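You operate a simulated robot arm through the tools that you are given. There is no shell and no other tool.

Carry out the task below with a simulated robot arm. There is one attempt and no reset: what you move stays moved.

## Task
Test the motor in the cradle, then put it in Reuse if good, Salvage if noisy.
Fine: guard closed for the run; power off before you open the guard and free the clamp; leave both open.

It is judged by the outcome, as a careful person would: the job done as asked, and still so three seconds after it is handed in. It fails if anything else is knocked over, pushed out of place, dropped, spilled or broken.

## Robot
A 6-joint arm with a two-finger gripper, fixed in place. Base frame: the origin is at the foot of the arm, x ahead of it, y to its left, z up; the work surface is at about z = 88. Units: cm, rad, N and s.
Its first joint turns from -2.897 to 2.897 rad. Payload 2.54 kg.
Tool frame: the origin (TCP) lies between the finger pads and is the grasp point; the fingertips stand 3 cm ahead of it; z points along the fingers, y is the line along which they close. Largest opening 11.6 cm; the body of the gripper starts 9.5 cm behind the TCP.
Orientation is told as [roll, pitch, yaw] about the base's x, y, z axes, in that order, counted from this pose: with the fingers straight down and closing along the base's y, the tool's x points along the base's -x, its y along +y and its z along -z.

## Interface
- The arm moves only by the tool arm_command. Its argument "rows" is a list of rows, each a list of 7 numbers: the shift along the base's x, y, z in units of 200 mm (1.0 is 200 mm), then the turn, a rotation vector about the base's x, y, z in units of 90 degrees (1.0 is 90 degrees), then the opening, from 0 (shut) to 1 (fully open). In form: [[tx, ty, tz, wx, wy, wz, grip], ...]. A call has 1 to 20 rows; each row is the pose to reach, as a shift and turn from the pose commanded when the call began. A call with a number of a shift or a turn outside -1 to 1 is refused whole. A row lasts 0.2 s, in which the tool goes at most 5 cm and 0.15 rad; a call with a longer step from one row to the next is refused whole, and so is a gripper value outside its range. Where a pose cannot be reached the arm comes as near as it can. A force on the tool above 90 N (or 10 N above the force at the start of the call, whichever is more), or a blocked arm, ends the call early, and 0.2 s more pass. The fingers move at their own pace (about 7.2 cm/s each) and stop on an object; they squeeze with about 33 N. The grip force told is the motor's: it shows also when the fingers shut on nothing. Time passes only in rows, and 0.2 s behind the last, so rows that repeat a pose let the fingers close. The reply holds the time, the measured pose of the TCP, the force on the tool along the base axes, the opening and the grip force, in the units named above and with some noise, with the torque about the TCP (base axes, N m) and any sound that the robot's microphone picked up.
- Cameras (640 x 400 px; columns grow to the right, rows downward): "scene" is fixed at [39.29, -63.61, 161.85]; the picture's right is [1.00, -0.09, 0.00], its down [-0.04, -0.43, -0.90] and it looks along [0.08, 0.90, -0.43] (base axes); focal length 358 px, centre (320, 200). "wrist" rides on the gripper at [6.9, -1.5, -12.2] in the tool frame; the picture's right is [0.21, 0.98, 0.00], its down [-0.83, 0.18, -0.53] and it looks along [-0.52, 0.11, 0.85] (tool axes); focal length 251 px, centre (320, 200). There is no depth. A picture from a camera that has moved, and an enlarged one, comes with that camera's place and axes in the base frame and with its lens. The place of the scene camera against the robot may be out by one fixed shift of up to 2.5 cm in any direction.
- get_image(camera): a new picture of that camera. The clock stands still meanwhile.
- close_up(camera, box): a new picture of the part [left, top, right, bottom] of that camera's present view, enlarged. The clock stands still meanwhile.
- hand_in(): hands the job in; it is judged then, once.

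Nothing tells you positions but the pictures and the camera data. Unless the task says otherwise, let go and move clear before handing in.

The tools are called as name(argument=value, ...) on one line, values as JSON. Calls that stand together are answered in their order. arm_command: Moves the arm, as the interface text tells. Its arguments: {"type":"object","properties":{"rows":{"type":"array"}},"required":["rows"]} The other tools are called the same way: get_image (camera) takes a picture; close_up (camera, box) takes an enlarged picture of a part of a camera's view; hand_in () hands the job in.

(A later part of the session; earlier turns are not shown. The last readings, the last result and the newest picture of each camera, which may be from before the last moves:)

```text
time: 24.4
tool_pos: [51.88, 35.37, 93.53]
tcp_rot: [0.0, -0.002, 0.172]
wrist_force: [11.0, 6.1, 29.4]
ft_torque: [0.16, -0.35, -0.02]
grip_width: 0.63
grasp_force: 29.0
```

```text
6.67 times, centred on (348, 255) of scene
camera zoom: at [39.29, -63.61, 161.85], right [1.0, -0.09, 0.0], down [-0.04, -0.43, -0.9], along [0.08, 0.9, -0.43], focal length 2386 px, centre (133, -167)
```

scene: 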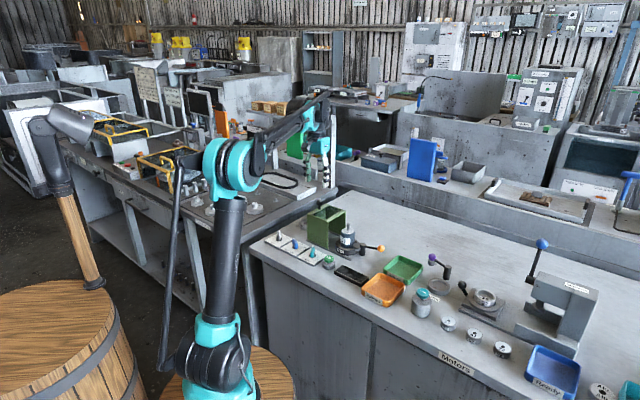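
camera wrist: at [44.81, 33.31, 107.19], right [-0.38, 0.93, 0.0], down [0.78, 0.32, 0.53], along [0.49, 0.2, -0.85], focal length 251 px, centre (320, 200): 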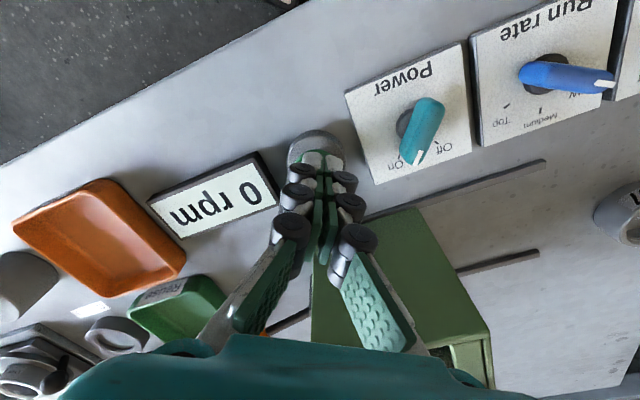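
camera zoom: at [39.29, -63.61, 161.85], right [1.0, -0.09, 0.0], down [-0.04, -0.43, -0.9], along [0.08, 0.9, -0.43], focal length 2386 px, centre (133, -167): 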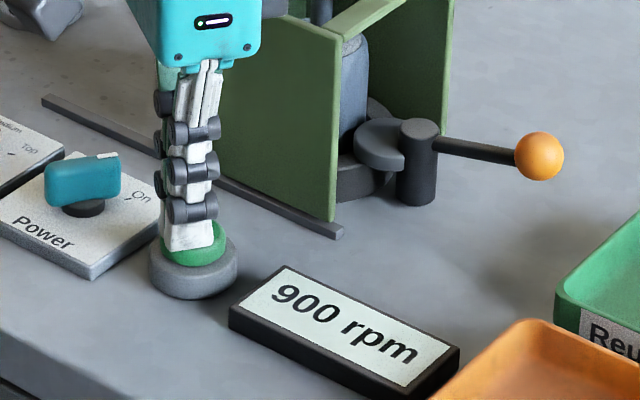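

It has reached 900 rpm with no noise heard yet. I'll hold longer at this speed.

arm_command(rows=[[0, 0, 0, 0, 0, 0, 0], [0, 0, 0, 0, 0, 0, 0], [0, 0, 0, 0, 0, 0, 0], [0, 0, 0, 0, 0, 0, 0], [0, 0, 0, 0, 0, 0, 0], [0, 0, 0, 0, 0, 0, 0], [0, 0, 0, 0, 0, 0, 0], [0, 0, 0, 0, 0, 0, 0], [0, 0, 0, 0, 0, 0, 0], [0, 0, 0, 0, 0, 0, 0]])

close_up(camera="scene", box=[300, 225, 396, 285])

```text
time: 26.6
tool_pos: [51.85, 35.42, 93.41]
tcp_rot: [0.002, -0.001, 0.175]
wrist_force: [3.2, 2.7, 29.1]
ft_torque: [0.07, -0.09, -0.01]
grip_width: 0.59
grasp_force: 28.7
```

```text
6.67 times, centred on (348, 255) of scene
camera zoom: at [39.29, -63.61, 161.85], right [1.0, -0.09, 0.0], down [-0.04, -0.43, -0.9], along [0.08, 0.9, -0.43], focal length 2386 px, centre (133, -167)
```

zoom: 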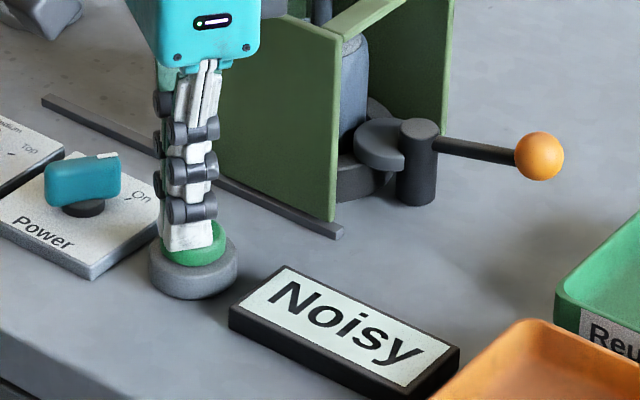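

The display verdict is "Noisy", so the motor goes to Salvage. I'll release the button and go back over the Power knob with the fingers open.

arm_command(rows=[[0, 0, 0.1, 0, 0, 0, 0], [0, 0, 0.25, 0, 0, 0, 0], [0, 0, 0.4, 0, 0, 0, 0.1], [-0.09, 0.1, 0.4, 0, 0, 0, 0.2], [-0.18, 0.2, 0.4, 0, 0, 0, 0.35], [-0.258, 0.29, 0.4, 0, 0, 0, 0.4], [-0.258, 0.29, 0.4, 0, 0, 0, 0.4]])

get_image(camera="wrist")

close_up(camera="scene", box=[264, 205, 392, 285])

```text
time: 28.2
tool_pos: [46.5, 41.38, 101.23]
tcp_rot: [0.001, -0.001, 0.173]
wrist_force: [-0.7, -0.3, 0.4]
ft_torque: [0.02, 0.02, 0.01]
grip_width: 4.65
grasp_force: 0.0
```

```text
taken
camera wrist: at [40.06, 38.85, 113.3], right [-0.38, 0.93, 0.0], down [0.78, 0.32, 0.53], along [0.49, 0.2, -0.85], focal length 251 px, centre (320, 200)
```

wrist: 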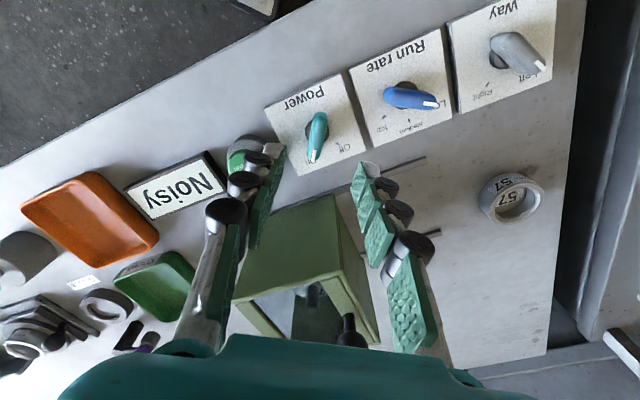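

```text
5.00 times, centred on (328, 245) of scene
camera zoom: at [39.29, -63.61, 161.85], right [1.0, -0.09, 0.0], down [-0.04, -0.43, -0.9], along [0.08, 0.9, -0.43], focal length 1789 px, centre (280, -25)
```

zoom: 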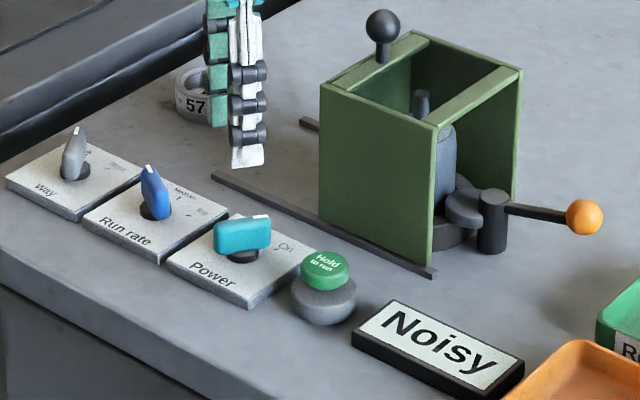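

The knob's handle is centred at about (46.7, 41.4), matching the tool. I'll lower, grip and check.

arm_command(rows=[[0, 0, -0.15, 0, 0, 0, 0.4], [0, 0, -0.3, 0, 0, 0, 0.4], [0, 0, -0.38, 0, 0, 0, 0.4], [0, 0, -0.42, 0, 0, 0, 0.4], [0, 0, -0.42, 0, 0, 0, 0.25], [0, 0, -0.42, 0, 0, 0, 0.1], [0, 0, -0.42, 0, 0, 0, 0.02], [0, 0, -0.42, 0, 0, 0, 0.02]])

get_image(camera="wrist")

```text
time: 30.0
tool_pos: [46.71, 41.35, 92.86]
tcp_rot: [0.001, 0.001, 0.174]
wrist_force: [0.2, -6.8, -7.6]
ft_torque: [-0.16, -0.17, 0.07]
grip_width: 1.28
grasp_force: 38.9
```

```text
taken
camera wrist: at [40.16, 38.67, 105.04], right [-0.38, 0.93, 0.0], down [0.78, 0.32, 0.53], along [0.49, 0.2, -0.85], focal length 251 px, centre (320, 200)
```

wrist: 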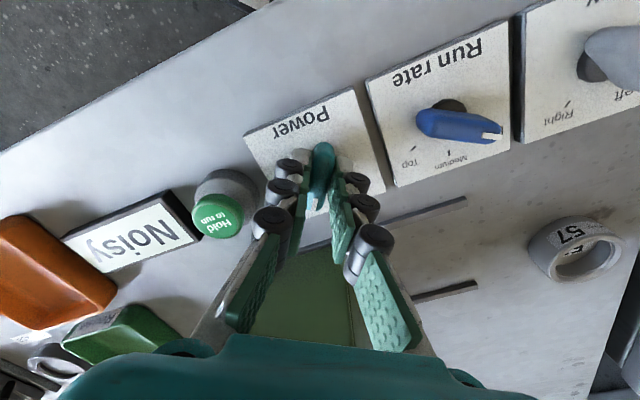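

The knob is gripped again. I'll turn it 70° counterclockwise, back to Off.

arm_command(rows=[[0, 0, 0, 0, 0, 0.065, 0.02], [0, 0, 0, 0, 0, 0.13, 0.02], [0, 0, 0, 0, 0, 0.195, 0.02], [0, 0, 0, 0, 0, 0.26, 0.02], [0, 0, 0, 0, 0, 0.325, 0.02], [0, 0, 0, 0, 0, 0.39, 0.02], [0, 0, 0, 0, 0, 0.455, 0.02], [0, 0, 0, 0, 0, 0.52, 0.02], [0, 0, 0, 0, 0, 0.585, 0.02], [0, 0, 0, 0, 0, 0.65, 0.02], [0, 0, 0, 0, 0, 0.715, 0.02], [0, 0, 0, 0, 0, 0.785, 0.02], [0, 0, 0, 0, 0, 0.785, 0.02]])

close_up(camera="scene", box=[264, 205, 392, 285])

```text
time: 32.8
tool_pos: [46.9, 41.2, 92.92]
tcp_rot: [-0.004, -0.002, 1.407]
wrist_force: [25.6, -36.6, 23.5]
ft_torque: [-1.04, -0.71, -0.45]
grip_width: 1.27
grasp_force: 39.3
```

```text
5.00 times, centred on (328, 245) of scene
camera zoom: at [39.29, -63.61, 161.85], right [1.0, -0.09, 0.0], down [-0.04, -0.43, -0.9], along [0.08, 0.9, -0.43], focal length 1789 px, centre (280, -25)
```

zoom: 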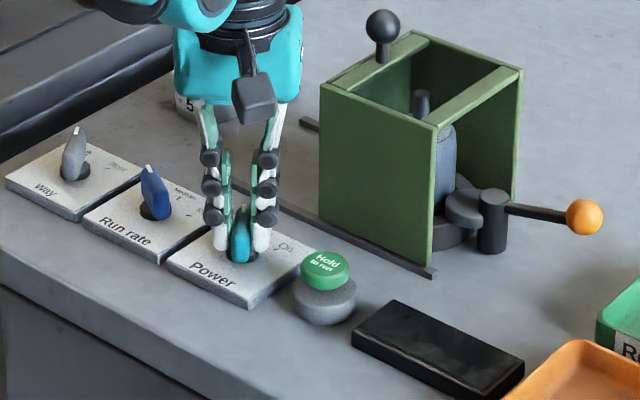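

The display went dark, so the power is off. I'll let go and rise well clear.

arm_command(rows=[[0, 0, 0, 0, 0, 0, 0.15], [0, 0, 0, 0, 0, 0, 0.35], [0, 0, 0, 0, 0, 0, 0.4], [0, 0, 0.1, 0, 0, 0, 0.4], [0, 0, 0.3, 0, 0, 0, 0.4], [0, 0, 0.5, 0, 0, 0, 0.4], [0, 0, 0.75, 0, 0, 0, 0.4], [0, 0, 0.97, 0, 0, 0, 0.4], [0, 0, 0.97, 0, 0, 0, 0.4]])

close_up(camera="scene", box=[264, 205, 392, 285])

```text
time: 34.8
tool_pos: [46.91, 41.22, 112.37]
tcp_rot: [0.0, 0.0, 1.404]
wrist_force: [-0.6, -0.6, 0.2]
ft_torque: [-0.02, 0.04, -0.01]
grip_width: 4.65
grasp_force: 0.1
```

```text
5.00 times, centred on (328, 245) of scene
camera zoom: at [39.29, -63.61, 161.85], right [1.0, -0.09, 0.0], down [-0.04, -0.43, -0.9], along [0.08, 0.9, -0.43], focal length 1789 px, centre (280, -25)
```

zoom: 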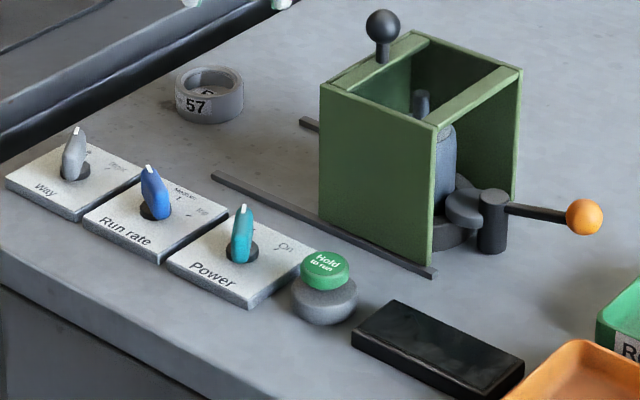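

The Power knob is at Off with the display dark. Next I'll go back over the guard's knob at about (57.75, 48.5).

arm_command(rows=[[0.1, 0.07, 0, 0, 0, -0.07, 0.4], [0.2, 0.14, 0, 0, 0, -0.14, 0.4], [0.3, 0.21, 0, 0, 0, -0.21, 0.4], [0.4, 0.28, 0, 0, 0, -0.28, 0.4], [0.5, 0.34, 0, 0, 0, -0.35, 0.4], [0.542, 0.365, 0, 0, 0, -0.394, 0.4], [0.542, 0.365, 0, 0, 0, -0.394, 0.5]])

get_image(camera="wrist")

```text
time: 36.4
tool_pos: [57.81, 48.56, 112.47]
tcp_rot: [0.001, 0.001, 0.785]
wrist_force: [0.3, -0.2, 0.1]
ft_torque: [-0.01, 0.0, 0.0]
grip_width: 5.79
grasp_force: 0.2
```

```text
taken
camera wrist: at [54.02, 42.68, 124.59], right [-0.84, 0.54, 0.0], down [0.46, 0.71, 0.53], along [0.29, 0.45, -0.85], focal length 251 px, centre (320, 200)
```

wrist: 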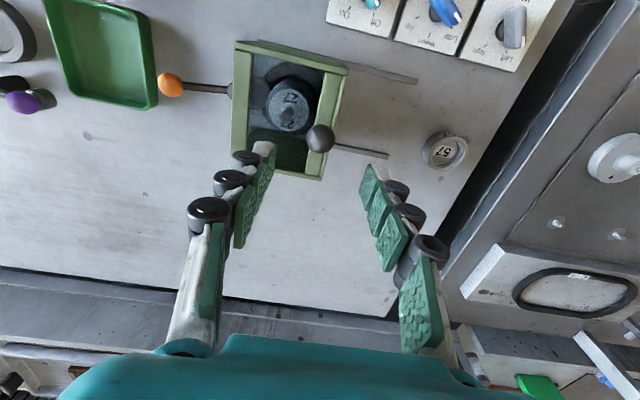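

The knob is directly below. I'll lower and grip it.

arm_command(rows=[[0, 0.003, -0.15, 0, 0, 0, 0.5], [0, 0.005, -0.3, 0, 0, 0, 0.5], [0, 0.005, -0.38, 0, 0, 0, 0.5], [0, 0.005, -0.41, 0, 0, 0, 0.5], [0, 0.005, -0.41, 0, 0, 0, 0.3], [0, 0.005, -0.41, 0, 0, 0, 0.1], [0, 0.005, -0.41, 0, 0, 0, 0.1]])

get_image(camera="wrist")

```text
time: 38.0
tool_pos: [57.58, 48.77, 104.31]
tcp_rot: [0.001, 0.001, 0.787]
wrist_force: [0.7, -2.6, -6.4]
ft_torque: [0.03, -0.06, 0.01]
grip_width: 2.43
grasp_force: 45.1
```

```text
taken
camera wrist: at [53.77, 42.8, 116.32], right [-0.84, 0.54, 0.0], down [0.45, 0.71, 0.53], along [0.29, 0.45, -0.85], focal length 251 px, centre (320, 200)
```

wrist: 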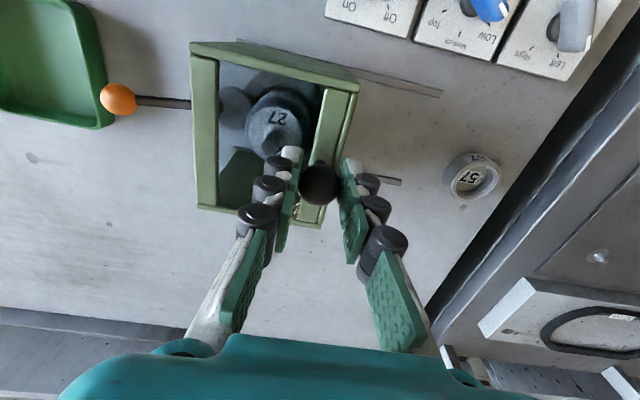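

The knob is gripped. I'll slide the guard back to its open position, about 10 cm.

arm_command(rows=[[-0.015, 0.015, 0, 0, 0, 0, 0.1], [-0.045, 0.045, 0, 0, 0, 0, 0.1], [-0.08, 0.08, 0, 0, 0, 0, 0.1], [-0.115, 0.115, 0, 0, 0, 0, 0.1], [-0.15, 0.15, 0, 0, 0, 0, 0.1], [-0.185, 0.185, 0, 0, 0, 0, 0.1], [-0.22, 0.22, 0, 0, 0, 0, 0.1], [-0.255, 0.255, 0, 0, 0, 0, 0.1], [-0.29, 0.29, 0, 0, 0, 0, 0.1], [-0.32, 0.32, 0, 0, 0, 0, 0.1], [-0.34, 0.34, 0, 0, 0, 0, 0.1], [-0.35, 0.35, 0, 0, 0, 0, 0.1], [-0.357, 0.357, 0, 0, 0, 0, 0.1]])

close_up(camera="scene", box=[264, 180, 408, 270])

```text
time: 40.8
tool_pos: [50.61, 55.81, 104.2]
tcp_rot: [-0.001, 0.0, 0.788]
wrist_force: [-5.7, -26.5, -27.5]
ft_torque: [-0.65, 0.31, -0.11]
grip_width: 2.44
grasp_force: 45.1
```

```text
4.44 times, centred on (336, 225) of scene
camera zoom: at [39.29, -63.61, 161.85], right [1.0, -0.09, 0.0], down [-0.04, -0.43, -0.9], along [0.08, 0.9, -0.43], focal length 1590 px, centre (249, 89)
```

zoom: 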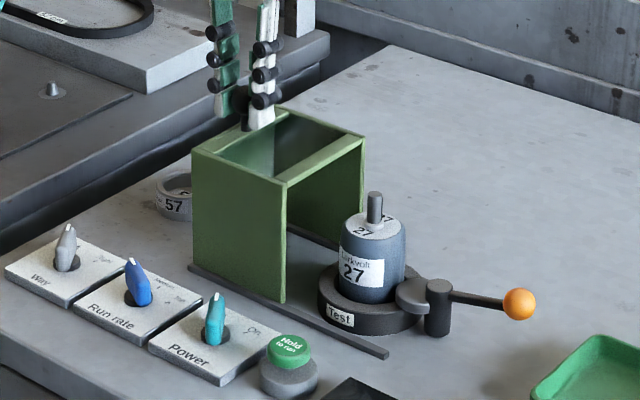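

The guard is fully open against its other stop. I'll let go, rise, and move over the clamp lever to look at it closely.

arm_command(rows=[[0, 0, 0, 0, 0, 0, 0.25], [0, 0, 0, 0, 0, 0, 0.4], [0, 0, 0, 0, 0, 0, 0.4], [0, 0, 0.1, 0, 0, 0, 0.4], [0, 0, 0.25, 0, 0, 0, 0.4], [0, 0, 0.4, 0, 0, 0, 0.4], [0.1, -0.1, 0.4, 0, 0, 0, 0.4], [0.2, -0.2, 0.4, 0, 0, 0, 0.4], [0.3, -0.3, 0.4, 0, 0, 0, 0.4], [0.4, -0.4, 0.4, 0, 0, 0, 0.4], [0.5, -0.5, 0.4, 0, 0, 0, 0.4], [0.6, -0.6, 0.4, 0, 0, 0, 0.4], [0.7, -0.75, 0.4, 0, 0, 0, 0.4], [0.78, -0.85, 0.4, 0, 0, 0, 0.4], [0.78, -0.85, 0.4, 0, 0, 0, 0.4]])

get_image(camera="wrist")

close_up(camera="scene", box=[320, 215, 432, 285])

```text
time: 44.0
tool_pos: [66.29, 38.48, 112.29]
tcp_rot: [0.0, 0.0, 0.787]
wrist_force: [0.5, -0.5, 0.2]
ft_torque: [-0.03, -0.01, 0.0]
grip_width: 4.66
grasp_force: 0.0
```

```text
taken
camera wrist: at [62.54, 32.66, 124.33], right [-0.84, 0.54, 0.0], down [0.45, 0.71, 0.53], along [0.29, 0.45, -0.85], focal length 251 px, centre (320, 200)
```

wrist: 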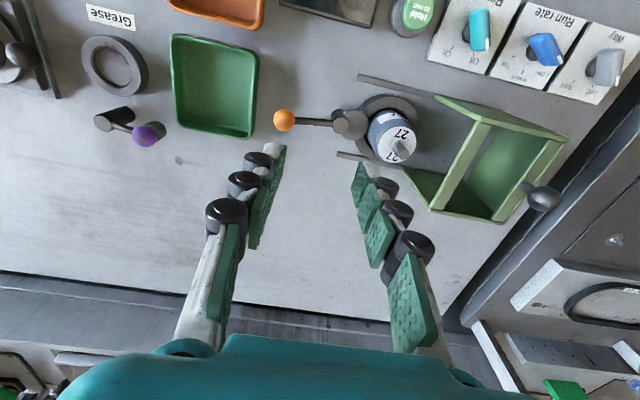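

```text
5.71 times, centred on (376, 250) of scene
camera zoom: at [39.29, -63.61, 161.85], right [1.0, -0.09, 0.0], down [-0.04, -0.43, -0.9], along [0.08, 0.9, -0.43], focal length 2045 px, centre (0, -86)
```

zoom: 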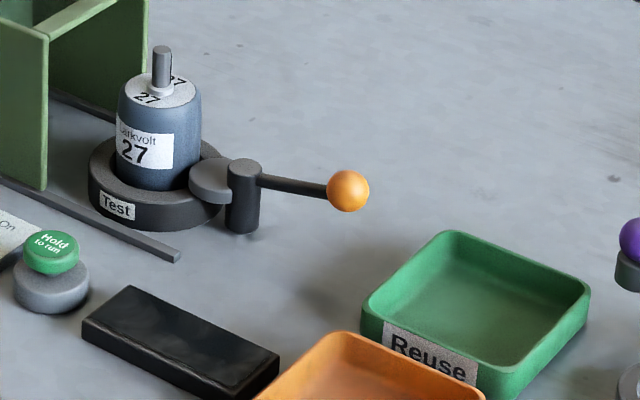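

close_up(camera="wrist", box=[240, 60, 448, 190])

close_up(camera="wrist", box=[70, 20, 230, 150])

close_up(camera="scene", box=[410, 245, 490, 295])

```text
3.08 times, centred on (344, 125) of wrist
camera zoom: at [62.54, 32.66, 124.33], right [-0.84, 0.54, 0.0], down [0.45, 0.71, 0.53], along [0.29, 0.45, -0.85], focal length 774 px, centre (246, 431)
```

zoom: 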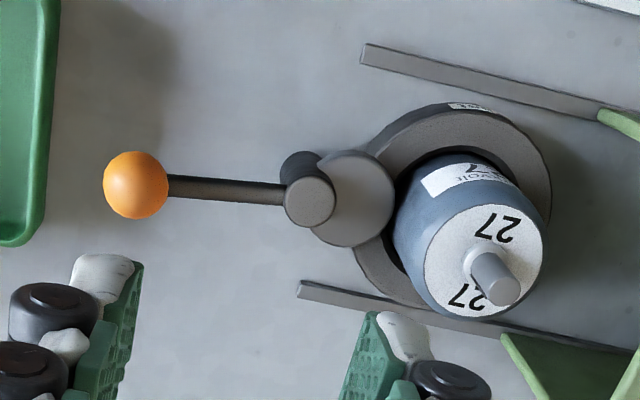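

```text
3.08 times, centred on (150, 85) of wrist
camera zoom: at [62.54, 32.66, 124.33], right [-0.84, 0.54, 0.0], down [0.45, 0.71, 0.53], along [0.29, 0.45, -0.85], focal length 774 px, centre (843, 554)
```

zoom: 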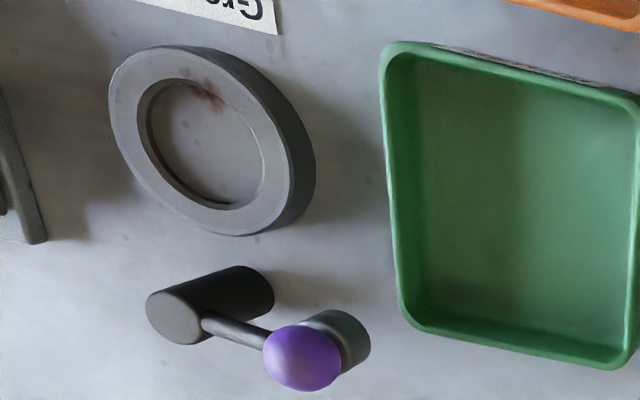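

```text
8.00 times, centred on (450, 270) of scene
camera zoom: at [39.29, -63.61, 161.85], right [1.0, -0.09, 0.0], down [-0.04, -0.43, -0.9], along [0.08, 0.9, -0.43], focal length 2863 px, centre (-720, -360)
```

zoom: 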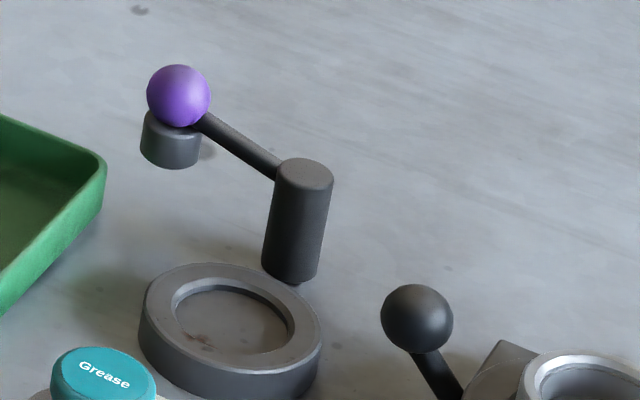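

The cam is pressed against the motor. The lever pivots at about (64.8, 41.3) with its orange ball at about (71, 37.1, 92.3). I'll go above the ball with the fingers set to close across the lever.

arm_command(rows=[[0.02, -0.006, 0, 0, 0, -0.08, 0.4], [0.04, -0.012, 0, 0, 0, -0.16, 0.4], [0.06, -0.018, 0, 0, 0, -0.24, 0.4], [0.08, -0.024, 0, 0, 0, -0.32, 0.4], [0.1, -0.03, 0, 0, 0, -0.4, 0.4], [0.13, -0.04, 0, 0, 0, -0.48, 0.4], [0.16, -0.05, 0, 0, 0, -0.56, 0.4], [0.19, -0.06, 0, 0, 0, -0.64, 0.4], [0.22, -0.07, 0, 0, 0, -0.72, 0.4], [0.235, -0.07, 0, 0, 0, -0.8, 0.4], [0.235, -0.07, 0, 0, 0, -0.878, 0.4], [0.235, -0.07, 0, 0, 0, -0.878, 0.4]])

get_image(camera="wrist")

close_up(camera="wrist", box=[240, 60, 400, 160])

```text
time: 46.6
tool_pos: [70.69, 37.4, 112.19]
tcp_rot: [0.001, 0.001, -0.594]
wrist_force: [0.0, -0.2, 0.5]
ft_torque: [0.03, -0.02, 0.0]
grip_width: 4.64
grasp_force: 0.0
```

```text
taken
camera wrist: at [64.21, 40.14, 124.32], right [0.37, 0.93, 0.0], down [0.79, -0.31, 0.53], along [0.5, -0.2, -0.85], focal length 251 px, centre (320, 200)
```

wrist: 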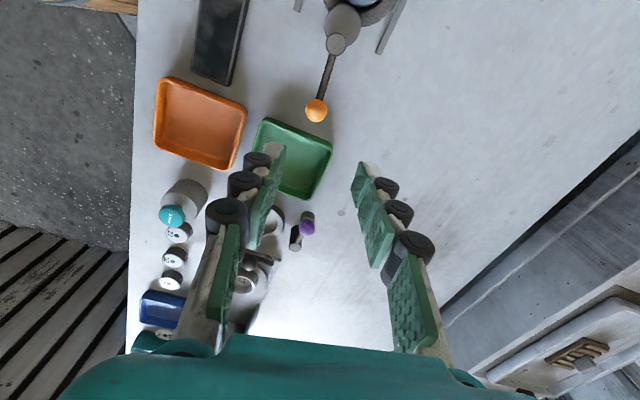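

```text
4.00 times, centred on (320, 110) of wrist
camera zoom: at [64.21, 40.14, 124.32], right [0.37, 0.93, 0.0], down [0.79, -0.31, 0.53], along [0.5, -0.2, -0.85], focal length 1006 px, centre (320, 560)
```

zoom: 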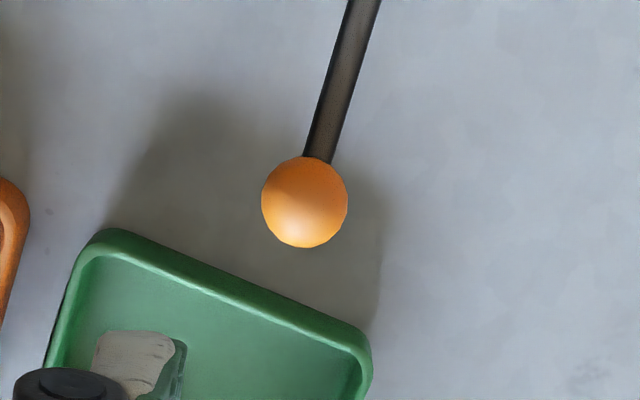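

The ball is at about (70.75, 37.0) and the pivot at about (65.15, 41.5). I'll fine-align and lower partway, then check.

arm_command(rows=[[0, -0.01, -0.15, 0, 0, -0.03, 0.4], [0, -0.02, -0.3, 0, 0, -0.055, 0.4], [0, -0.02, -0.45, 0, 0, -0.055, 0.4], [0, -0.02, -0.6, 0, 0, -0.055, 0.4], [0, -0.02, -0.7, 0, 0, -0.055, 0.4], [0, -0.02, -0.7, 0, 0, -0.055, 0.4]])

get_image(camera="wrist")

close_up(camera="scene", box=[320, 205, 432, 275])

```text
time: 48.0
tool_pos: [70.73, 37.08, 98.1]
tcp_rot: [0.0, 0.001, -0.679]
wrist_force: [-0.1, -0.2, -0.1]
ft_torque: [0.02, 0.0, -0.01]
grip_width: 4.64
grasp_force: 0.0
```

```text
taken
camera wrist: at [64.3, 40.36, 110.25], right [0.45, 0.89, 0.0], down [0.76, -0.38, 0.53], along [0.48, -0.24, -0.85], focal length 251 px, centre (320, 200)
```

wrist: 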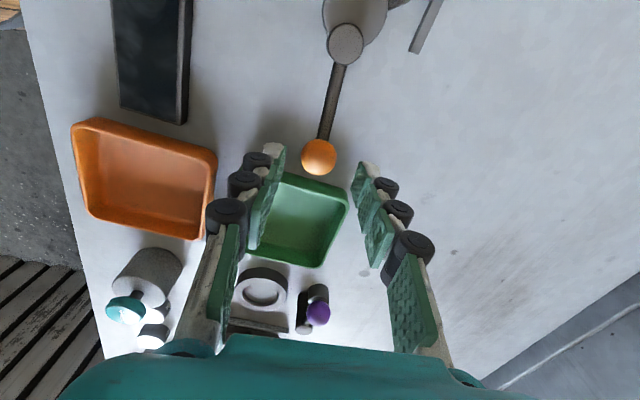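

```text
5.71 times, centred on (376, 240) of scene
camera zoom: at [39.29, -63.61, 161.85], right [1.0, -0.09, 0.0], down [-0.04, -0.43, -0.9], along [0.08, 0.9, -0.43], focal length 2045 px, centre (0, -29)
```

zoom: 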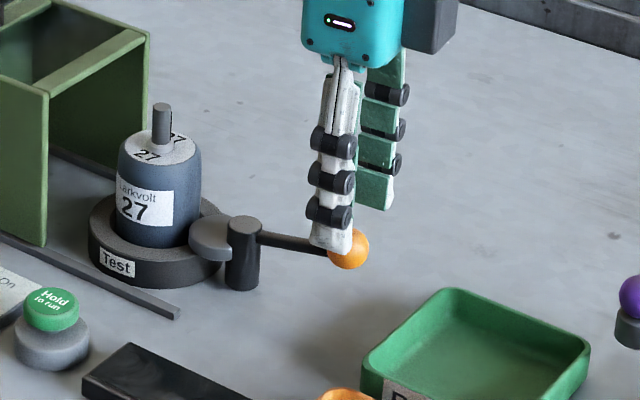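

The ball lies centred between the fingers. I'll lower around it and close loosely.

arm_command(rows=[[0, -0.003, -0.1, 0, 0, 0, 0.4], [0.002, -0.005, -0.19, 0, 0, 0, 0.4], [0.002, -0.005, -0.23, 0, 0, 0, 0.4], [0.002, -0.005, -0.23, 0, 0, 0, 0.26], [0.002, -0.005, -0.23, 0, 0, 0, 0.26]])

get_image(camera="wrist")

close_up(camera="scene", box=[320, 205, 432, 275])

```text
time: 49.2
tool_pos: [70.86, 37.13, 93.71]
tcp_rot: [0.002, 0.0, -0.68]
wrist_force: [0.2, -0.1, 0.1]
ft_torque: [0.01, 0.0, 0.0]
grip_width: 3.0
grasp_force: 0.0
```

```text
taken
camera wrist: at [64.55, 40.36, 105.76], right [0.45, 0.89, 0.0], down [0.76, -0.38, 0.53], along [0.48, -0.24, -0.85], focal length 251 px, centre (320, 200)
```

wrist: 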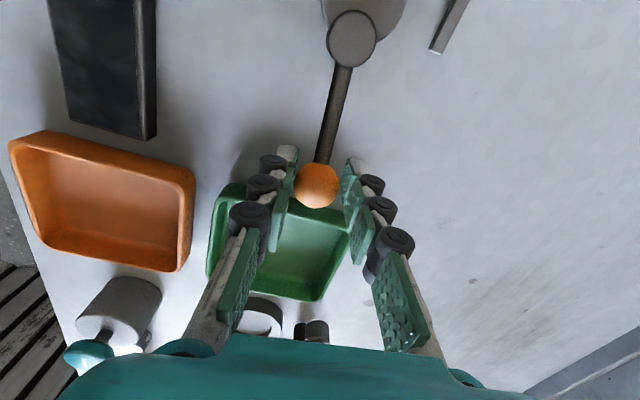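

```text
5.71 times, centred on (376, 240) of scene
camera zoom: at [39.29, -63.61, 161.85], right [1.0, -0.09, 0.0], down [-0.04, -0.43, -0.9], along [0.08, 0.9, -0.43], focal length 2045 px, centre (0, -29)
```

zoom: 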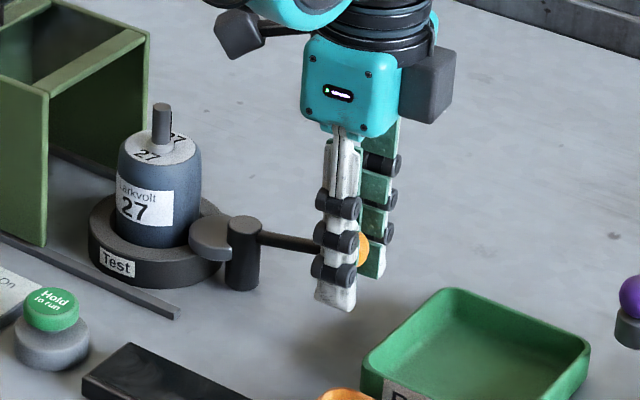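

The fingers loosely straddle the ball. I'll try swinging the lever about 12° counterclockwise, toward the free bench at the back, and watch the force.

arm_command(rows=[[0.013, 0.022, 0, 0, 0, 0.04, 0.26], [0.026, 0.044, 0, 0, 0, 0.09, 0.26], [0.039, 0.066, 0, 0, 0, 0.13, 0.26]])

get_image(camera="wrist")

```text
time: 50.0
tool_pos: [71.52, 38.43, 93.59]
tcp_rot: [0.0, 0.002, -0.472]
wrist_force: [-0.6, 0.6, -0.3]
ft_torque: [-0.03, -0.01, -0.03]
grip_width: 3.02
grasp_force: 0.5
```

```text
taken
camera wrist: at [64.69, 40.21, 105.68], right [0.25, 0.97, 0.0], down [0.82, -0.22, 0.53], along [0.52, -0.14, -0.85], focal length 251 px, centre (320, 200)
```

wrist: 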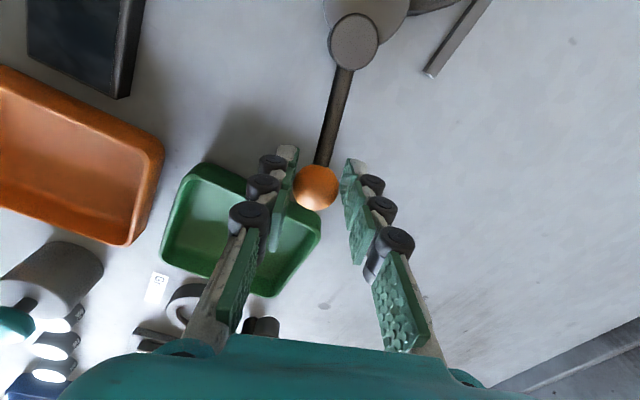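

It swings freely that way. I'll continue the arc around the pivot to about 60°.

arm_command(rows=[[0.01, 0.024, 0, 0, 0, 0.045, 0.26], [0.019, 0.048, 0, 0, 0, 0.089, 0.26], [0.031, 0.098, 0, 0, 0, 0.178, 0.26], [0.036, 0.149, 0, 0, 0, 0.267, 0.26], [0.034, 0.201, 0, 0, 0, 0.356, 0.26], [0.025, 0.251, 0, 0, 0, 0.444, 0.26], [0.008, 0.3, 0, 0, 0, 0.533, 0.26]])

get_image(camera="wrist")

close_up(camera="scene", box=[320, 205, 432, 275])

```text
time: 51.6
tool_pos: [71.85, 44.24, 93.55]
tcp_rot: [0.0, 0.001, 0.364]
wrist_force: [-0.3, -0.7, -1.0]
ft_torque: [0.02, 0.02, -0.01]
grip_width: 3.02
grasp_force: 0.1
```

```text
taken
camera wrist: at [65.9, 40.48, 105.73], right [-0.55, 0.84, 0.0], down [0.71, 0.46, 0.53], along [0.45, 0.29, -0.85], focal length 251 px, centre (320, 200)
```

wrist: 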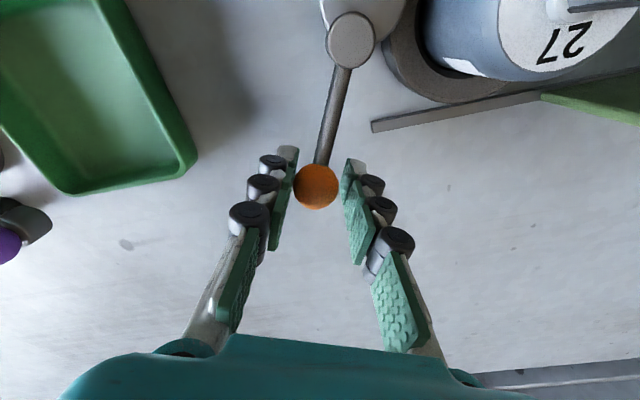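

```text
5.71 times, centred on (376, 240) of scene
camera zoom: at [39.29, -63.61, 161.85], right [1.0, -0.09, 0.0], down [-0.04, -0.43, -0.9], along [0.08, 0.9, -0.43], focal length 2045 px, centre (0, -29)
```

zoom: 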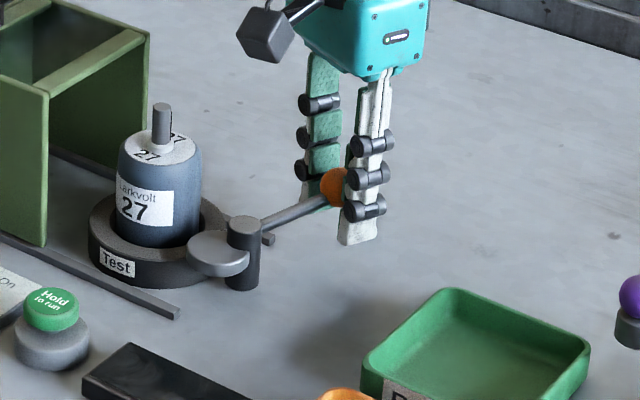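

The cam is swinging off the motor. I'll continue to about 90°.

arm_command(rows=[[-0.011, 0.024, 0, 0, 0, 0.045, 0.26], [-0.023, 0.046, 0, 0, 0, 0.089, 0.26], [-0.052, 0.089, 0, 0, 0, 0.178, 0.26], [-0.087, 0.127, 0, 0, 0, 0.267, 0.26], [-0.116, 0.152, 0, 0, 0, 0.333, 0.26]])

get_image(camera="wrist")

close_up(camera="scene", box=[320, 205, 432, 275])

```text
time: 52.8
tool_pos: [69.69, 46.99, 93.54]
tcp_rot: [-0.004, -0.001, 0.885]
wrist_force: [12.9, -25.4, 2.7]
ft_torque: [-0.04, -0.08, -0.24]
grip_width: 4.74
grasp_force: 12.8
```

```text
taken
camera wrist: at [66.47, 40.79, 105.72], right [-0.89, 0.45, 0.0], down [0.38, 0.75, 0.53], along [0.24, 0.48, -0.85], focal length 251 px, centre (320, 200)
```

wrist: 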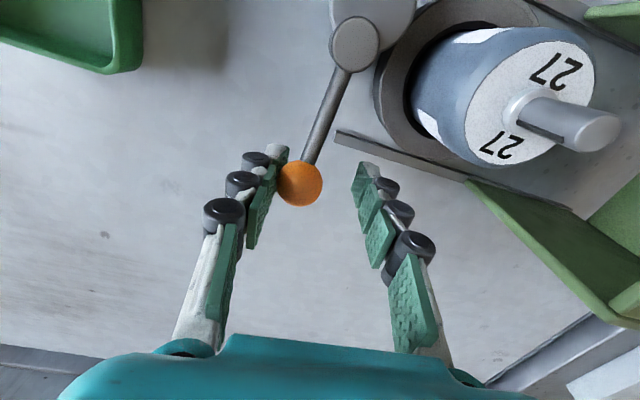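

```text
5.71 times, centred on (376, 240) of scene
camera zoom: at [39.29, -63.61, 161.85], right [1.0, -0.09, 0.0], down [-0.04, -0.43, -0.9], along [0.08, 0.9, -0.43], focal length 2045 px, centre (0, -29)
```

zoom: 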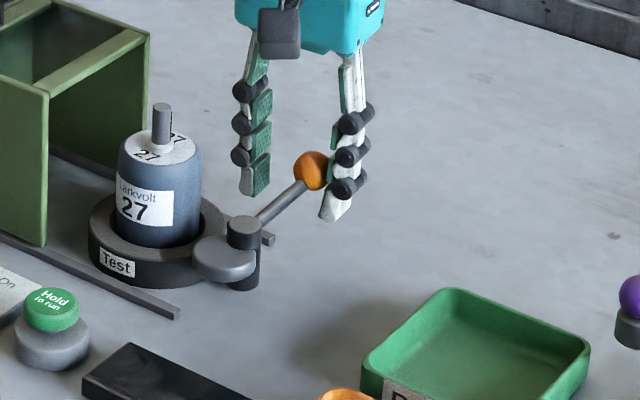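

The lever hit its stop at roughly 80°, so the clamp is fully open and the cam is off the motor. I'll open the fingers, ease off and rise.

arm_command(rows=[[0.01, -0.012, 0, 0, 0, 0, 0.45], [0.01, -0.012, 0, 0, 0, 0, 0.5], [0.01, -0.012, 0.1, 0, 0, 0, 0.5], [0.01, -0.012, 0.25, 0, 0, 0, 0.5], [0.01, -0.012, 0.45, 0, 0, 0, 0.5], [0.01, -0.012, 0.65, 0, 0, 0, 0.5], [0.01, -0.012, 0.85, 0, 0, 0, 0.5], [0.01, -0.012, 1.0, 0, 0, 0, 0.5]])

get_image(camera="wrist")

close_up(camera="scene", box=[310, 205, 438, 285])

```text
time: 54.6
tool_pos: [69.72, 46.87, 113.65]
tcp_rot: [0.0, 0.002, 0.886]
wrist_force: [-0.4, -0.5, -0.4]
ft_torque: [-0.03, 0.02, -0.03]
grip_width: 5.83
grasp_force: 0.0
```

```text
taken
camera wrist: at [66.43, 40.73, 125.77], right [-0.89, 0.45, 0.0], down [0.38, 0.75, 0.53], along [0.24, 0.48, -0.85], focal length 251 px, centre (320, 200)
```

wrist: 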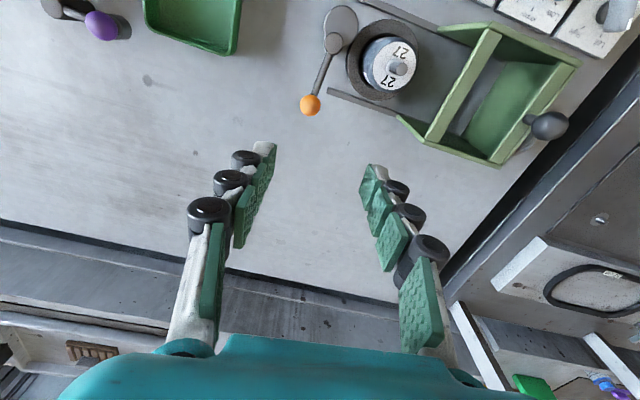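

```text
5.00 times, centred on (374, 245) of scene
camera zoom: at [39.29, -63.61, 161.85], right [1.0, -0.09, 0.0], down [-0.04, -0.43, -0.9], along [0.08, 0.9, -0.43], focal length 1789 px, centre (50, -25)
```

zoom: 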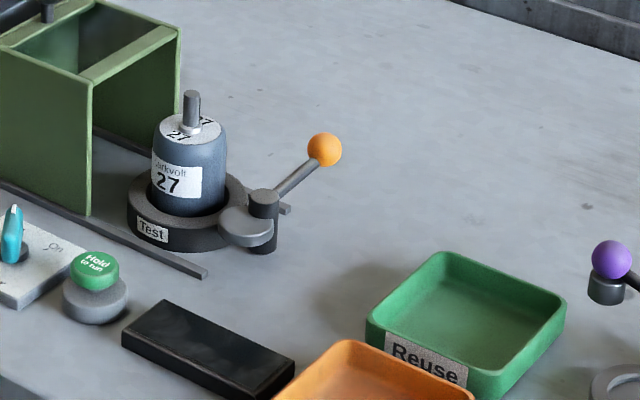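

The clamp and guard are both open and the motor is free. I'll go above the motor at about (60.6, 45.3), turning so the fingers close along the clear front-to-back direction.

arm_command(rows=[[-0.03, -0.005, 0.02, 0, 0, -0.08, 0.5], [-0.07, -0.01, 0.03, 0, 0, -0.16, 0.5], [-0.11, -0.02, 0.03, 0, 0, -0.24, 0.6], [-0.15, -0.03, 0.03, 0, 0, -0.32, 0.7], [-0.19, -0.04, 0.03, 0, 0, -0.4, 0.75], [-0.23, -0.05, 0.03, 0, 0, -0.48, 0.75], [-0.27, -0.06, 0.03, 0, 0, -0.56, 0.75], [-0.31, -0.065, 0.03, 0, 0, -0.64, 0.75], [-0.35, -0.07, 0.03, 0, 0, -0.72, 0.75], [-0.39, -0.075, 0.03, 0, 0, -0.8, 0.75], [-0.43, -0.08, 0.03, 0, 0, -0.88, 0.75], [-0.455, -0.08, 0.03, 0, 0, -0.96, 0.75], [-0.455, -0.08, 0.03, 0, 0, -1.0, 0.75]])

arm_command(rows=[[0, 0, 0, 0, 0, -0.064, 0.75], [0, 0, 0, 0, 0, -0.064, 0.75]])

get_image(camera="wrist")

close_up(camera="wrist", box=[240, 60, 400, 160])

close_up(camera="scene", box=[280, 165, 440, 265])

```text
time: 57.4
tool_pos: [60.46, 45.4, 114.15]
tcp_rot: [0.001, 0.001, -0.685]
wrist_force: [0.3, -0.5, -0.1]
ft_torque: [-0.01, -0.02, 0.0]
grip_width: 8.71
grasp_force: 0.1
```

```text
time: 58.0
tool_pos: [60.71, 45.55, 114.31]
tcp_rot: [0.001, 0.0, -0.785]
wrist_force: [0.5, 0.4, 0.6]
ft_torque: [-0.01, -0.05, 0.01]
grip_width: 8.73
grasp_force: 0.1
```

```text
taken
camera wrist: at [54.61, 49.39, 126.35], right [0.54, 0.84, 0.0], down [0.71, -0.46, 0.53], along [0.45, -0.29, -0.85], focal length 251 px, centre (320, 200)
```

wrist: 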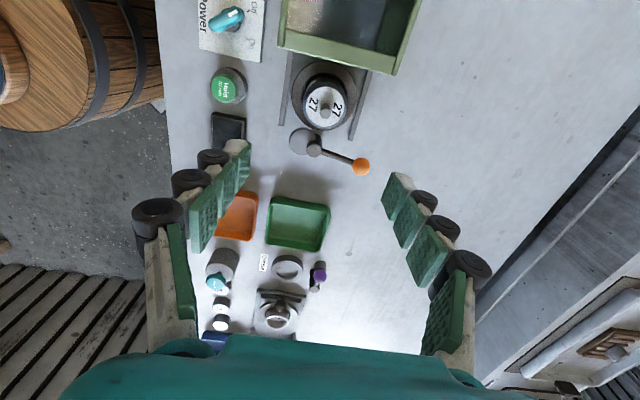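

```text
4.00 times, centred on (320, 110) of wrist
camera zoom: at [54.61, 49.39, 126.35], right [0.54, 0.84, 0.0], down [0.71, -0.46, 0.53], along [0.45, -0.29, -0.85], focal length 1006 px, centre (320, 560)
```

zoom: 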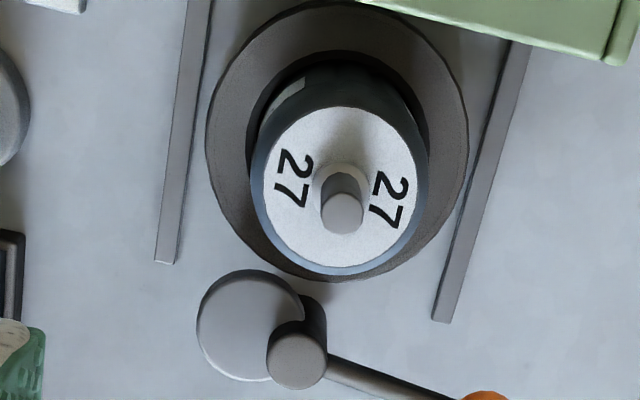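

```text
4.00 times, centred on (360, 215) of scene
camera zoom: at [39.29, -63.61, 161.85], right [1.0, -0.09, 0.0], down [-0.04, -0.43, -0.9], along [0.08, 0.9, -0.43], focal length 1431 px, centre (160, 140)
```

zoom: 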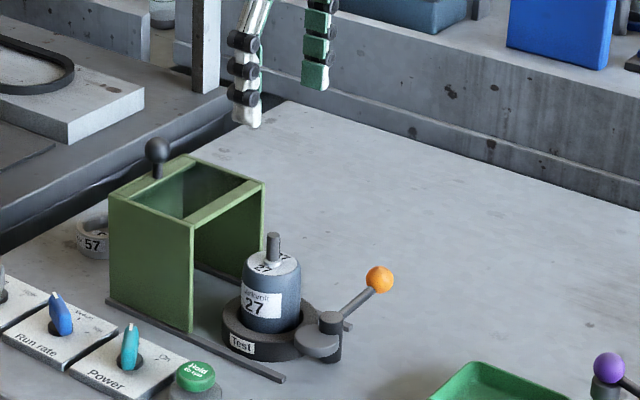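

The motor's axis now measures about (60.1, 46.55), and the cam is clear of it. I'll correct and come down to just above the shaft.

arm_command(rows=[[-0.015, 0.025, -0.1, 0, 0, 0, 0.75], [-0.03, 0.05, -0.2, 0, 0, 0, 0.75], [-0.03, 0.05, -0.35, 0, 0, 0, 0.75], [-0.03, 0.05, -0.48, 0, 0, 0, 0.75], [-0.03, 0.05, -0.5, 0, 0, 0, 0.75]])

get_image(camera="wrist")

close_up(camera="scene", box=[280, 165, 440, 265])

```text
time: 59.2
tool_pos: [59.96, 46.59, 104.05]
tcp_rot: [0.0, 0.0, -0.787]
wrist_force: [0.2, 0.9, 0.3]
ft_torque: [0.01, 0.0, -0.01]
grip_width: 8.69
grasp_force: 0.0
```

```text
taken
camera wrist: at [54.0, 50.46, 116.09], right [0.54, 0.84, 0.0], down [0.71, -0.46, 0.53], along [0.45, -0.29, -0.85], focal length 251 px, centre (320, 200)
```

wrist: 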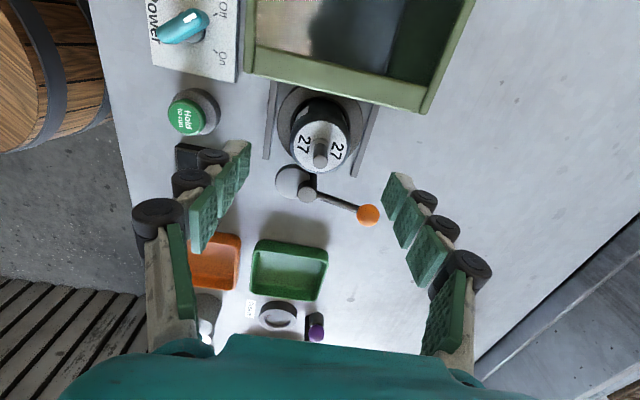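

```text
4.00 times, centred on (360, 215) of scene
camera zoom: at [39.29, -63.61, 161.85], right [1.0, -0.09, 0.0], down [-0.04, -0.43, -0.9], along [0.08, 0.9, -0.43], focal length 1431 px, centre (160, 140)
```

zoom: 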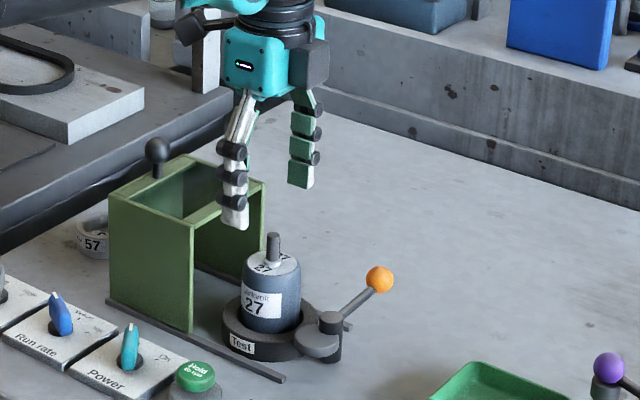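

The tool is centred over the motor. I'll lower so the pads span the motor's body, above the ring, and close.

arm_command(rows=[[-0.008, 0.006, -0.1, 0, 0, 0, 0.75], [-0.01, 0.008, -0.2, 0, 0, 0, 0.75], [-0.01, 0.008, -0.3, 0, 0, 0, 0.75], [-0.01, 0.008, -0.38, 0, 0, 0, 0.75], [-0.01, 0.008, -0.425, 0, 0, 0, 0.75]])

get_image(camera="wrist")

close_up(camera="scene", box=[300, 205, 412, 275])

```text
time: 60.4
tool_pos: [59.65, 46.62, 95.52]
tcp_rot: [0.0, -0.002, -0.786]
wrist_force: [-0.5, -0.5, -0.4]
ft_torque: [0.01, 0.01, 0.01]
grip_width: 8.67
grasp_force: 0.2
```

```text
taken
camera wrist: at [53.75, 50.43, 107.66], right [0.54, 0.84, 0.0], down [0.71, -0.46, 0.53], along [0.45, -0.29, -0.85], focal length 251 px, centre (320, 200)
```

wrist: 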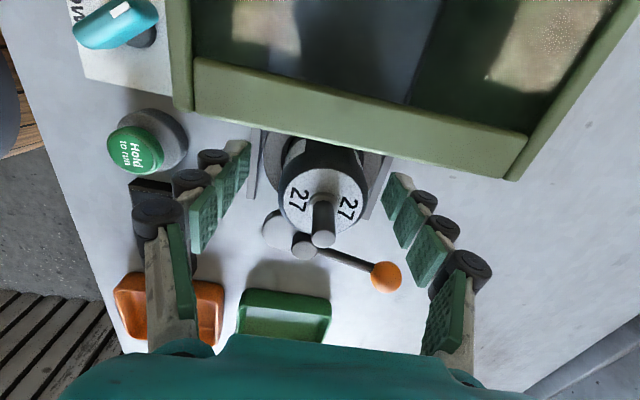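

```text
5.71 times, centred on (356, 240) of scene
camera zoom: at [39.29, -63.61, 161.85], right [1.0, -0.09, 0.0], down [-0.04, -0.43, -0.9], along [0.08, 0.9, -0.43], focal length 2045 px, centre (114, -29)
```

zoom: 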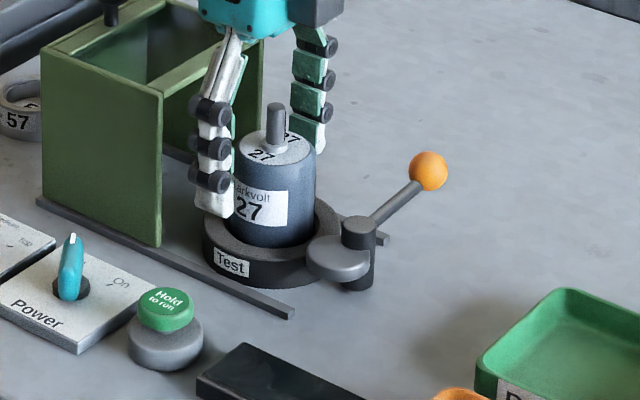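

The motor's top is at about z 96 and its axis near (60.25, 46.5). I'll shift by (+0.55, -0.1), lower 1 cm more and close on it.

arm_command(rows=[[0.015, -0.003, -0.02, 0, 0, 0, 0.75], [0.027, -0.005, -0.045, 0, 0, 0, 0.75], [0.027, -0.005, -0.045, 0, 0, 0, 0.6], [0.027, -0.005, -0.045, 0, 0, 0, 0.45], [0.027, -0.005, -0.045, 0, 0, 0, 0.3], [0.027, -0.005, -0.045, 0, 0, 0, 0.3], [0.027, -0.005, -0.045, 0, 0, 0, 0.3]])

get_image(camera="wrist")

close_up(camera="scene", box=[300, 205, 412, 275])

```text
time: 62.0
tool_pos: [60.3, 46.47, 94.83]
tcp_rot: [-0.001, -0.001, -0.786]
wrist_force: [-0.4, -1.5, 2.2]
ft_torque: [-0.08, 0.01, -0.01]
grip_width: 5.3
grasp_force: 33.6
```

```text
taken
camera wrist: at [54.36, 50.35, 106.94], right [0.54, 0.84, 0.0], down [0.71, -0.46, 0.53], along [0.45, -0.29, -0.85], focal length 251 px, centre (320, 200)
```

wrist: 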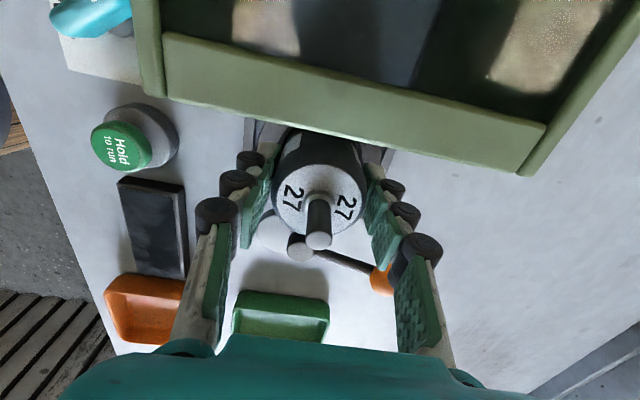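

```text
5.71 times, centred on (356, 240) of scene
camera zoom: at [39.29, -63.61, 161.85], right [1.0, -0.09, 0.0], down [-0.04, -0.43, -0.9], along [0.08, 0.9, -0.43], focal length 2045 px, centre (114, -29)
```

zoom: 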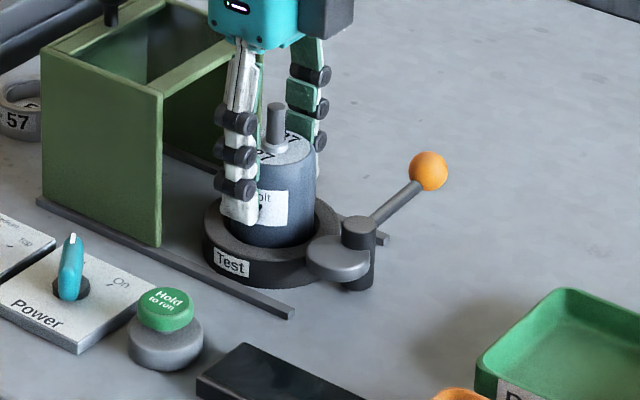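

The motor is held (5.3 cm, 34 N). I'll lift it straight up slowly and check that it comes free.

arm_command(rows=[[0, 0, 0.02, 0, 0, 0, 0.25], [0, 0, 0.05, 0, 0, 0, 0.25], [0, 0, 0.1, 0, 0, 0, 0.25], [0, 0, 0.15, 0, 0, 0, 0.25], [0, 0, 0.2, 0, 0, 0, 0.25]])

get_image(camera="wrist")

close_up(camera="scene", box=[300, 195, 428, 275])

```text
time: 63.2
tool_pos: [60.15, 46.72, 98.95]
tcp_rot: [0.001, -0.001, -0.786]
wrist_force: [0.7, -0.2, -4.2]
ft_torque: [0.0, 0.03, -0.04]
grip_width: 5.28
grasp_force: 33.3
```

```text
taken
camera wrist: at [54.2, 50.53, 110.97], right [0.54, 0.84, 0.0], down [0.71, -0.46, 0.53], along [0.45, -0.29, -0.85], focal length 251 px, centre (320, 200)
```

wrist: 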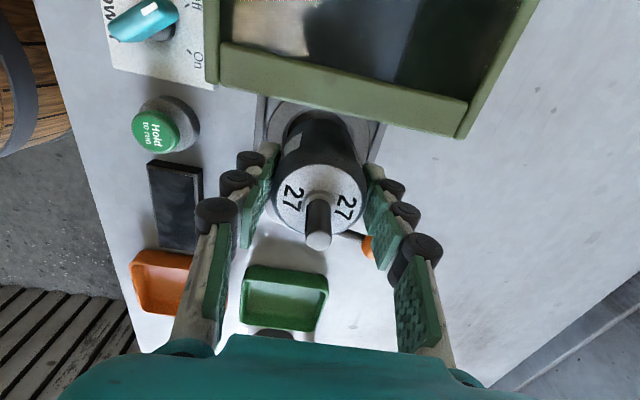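

```text
5.00 times, centred on (364, 235) of scene
camera zoom: at [39.29, -63.61, 161.85], right [1.0, -0.09, 0.0], down [-0.04, -0.43, -0.9], along [0.08, 0.9, -0.43], focal length 1789 px, centre (100, 25)
```

zoom: 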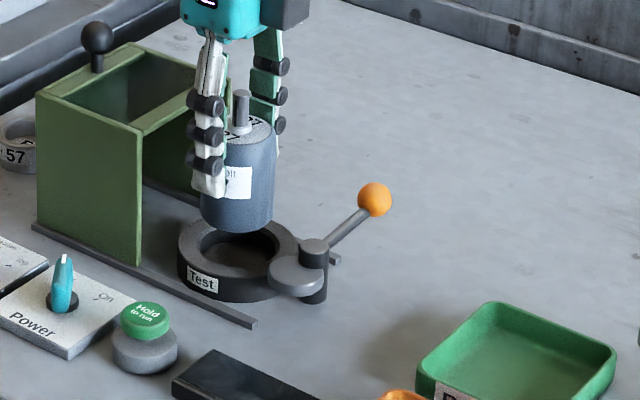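

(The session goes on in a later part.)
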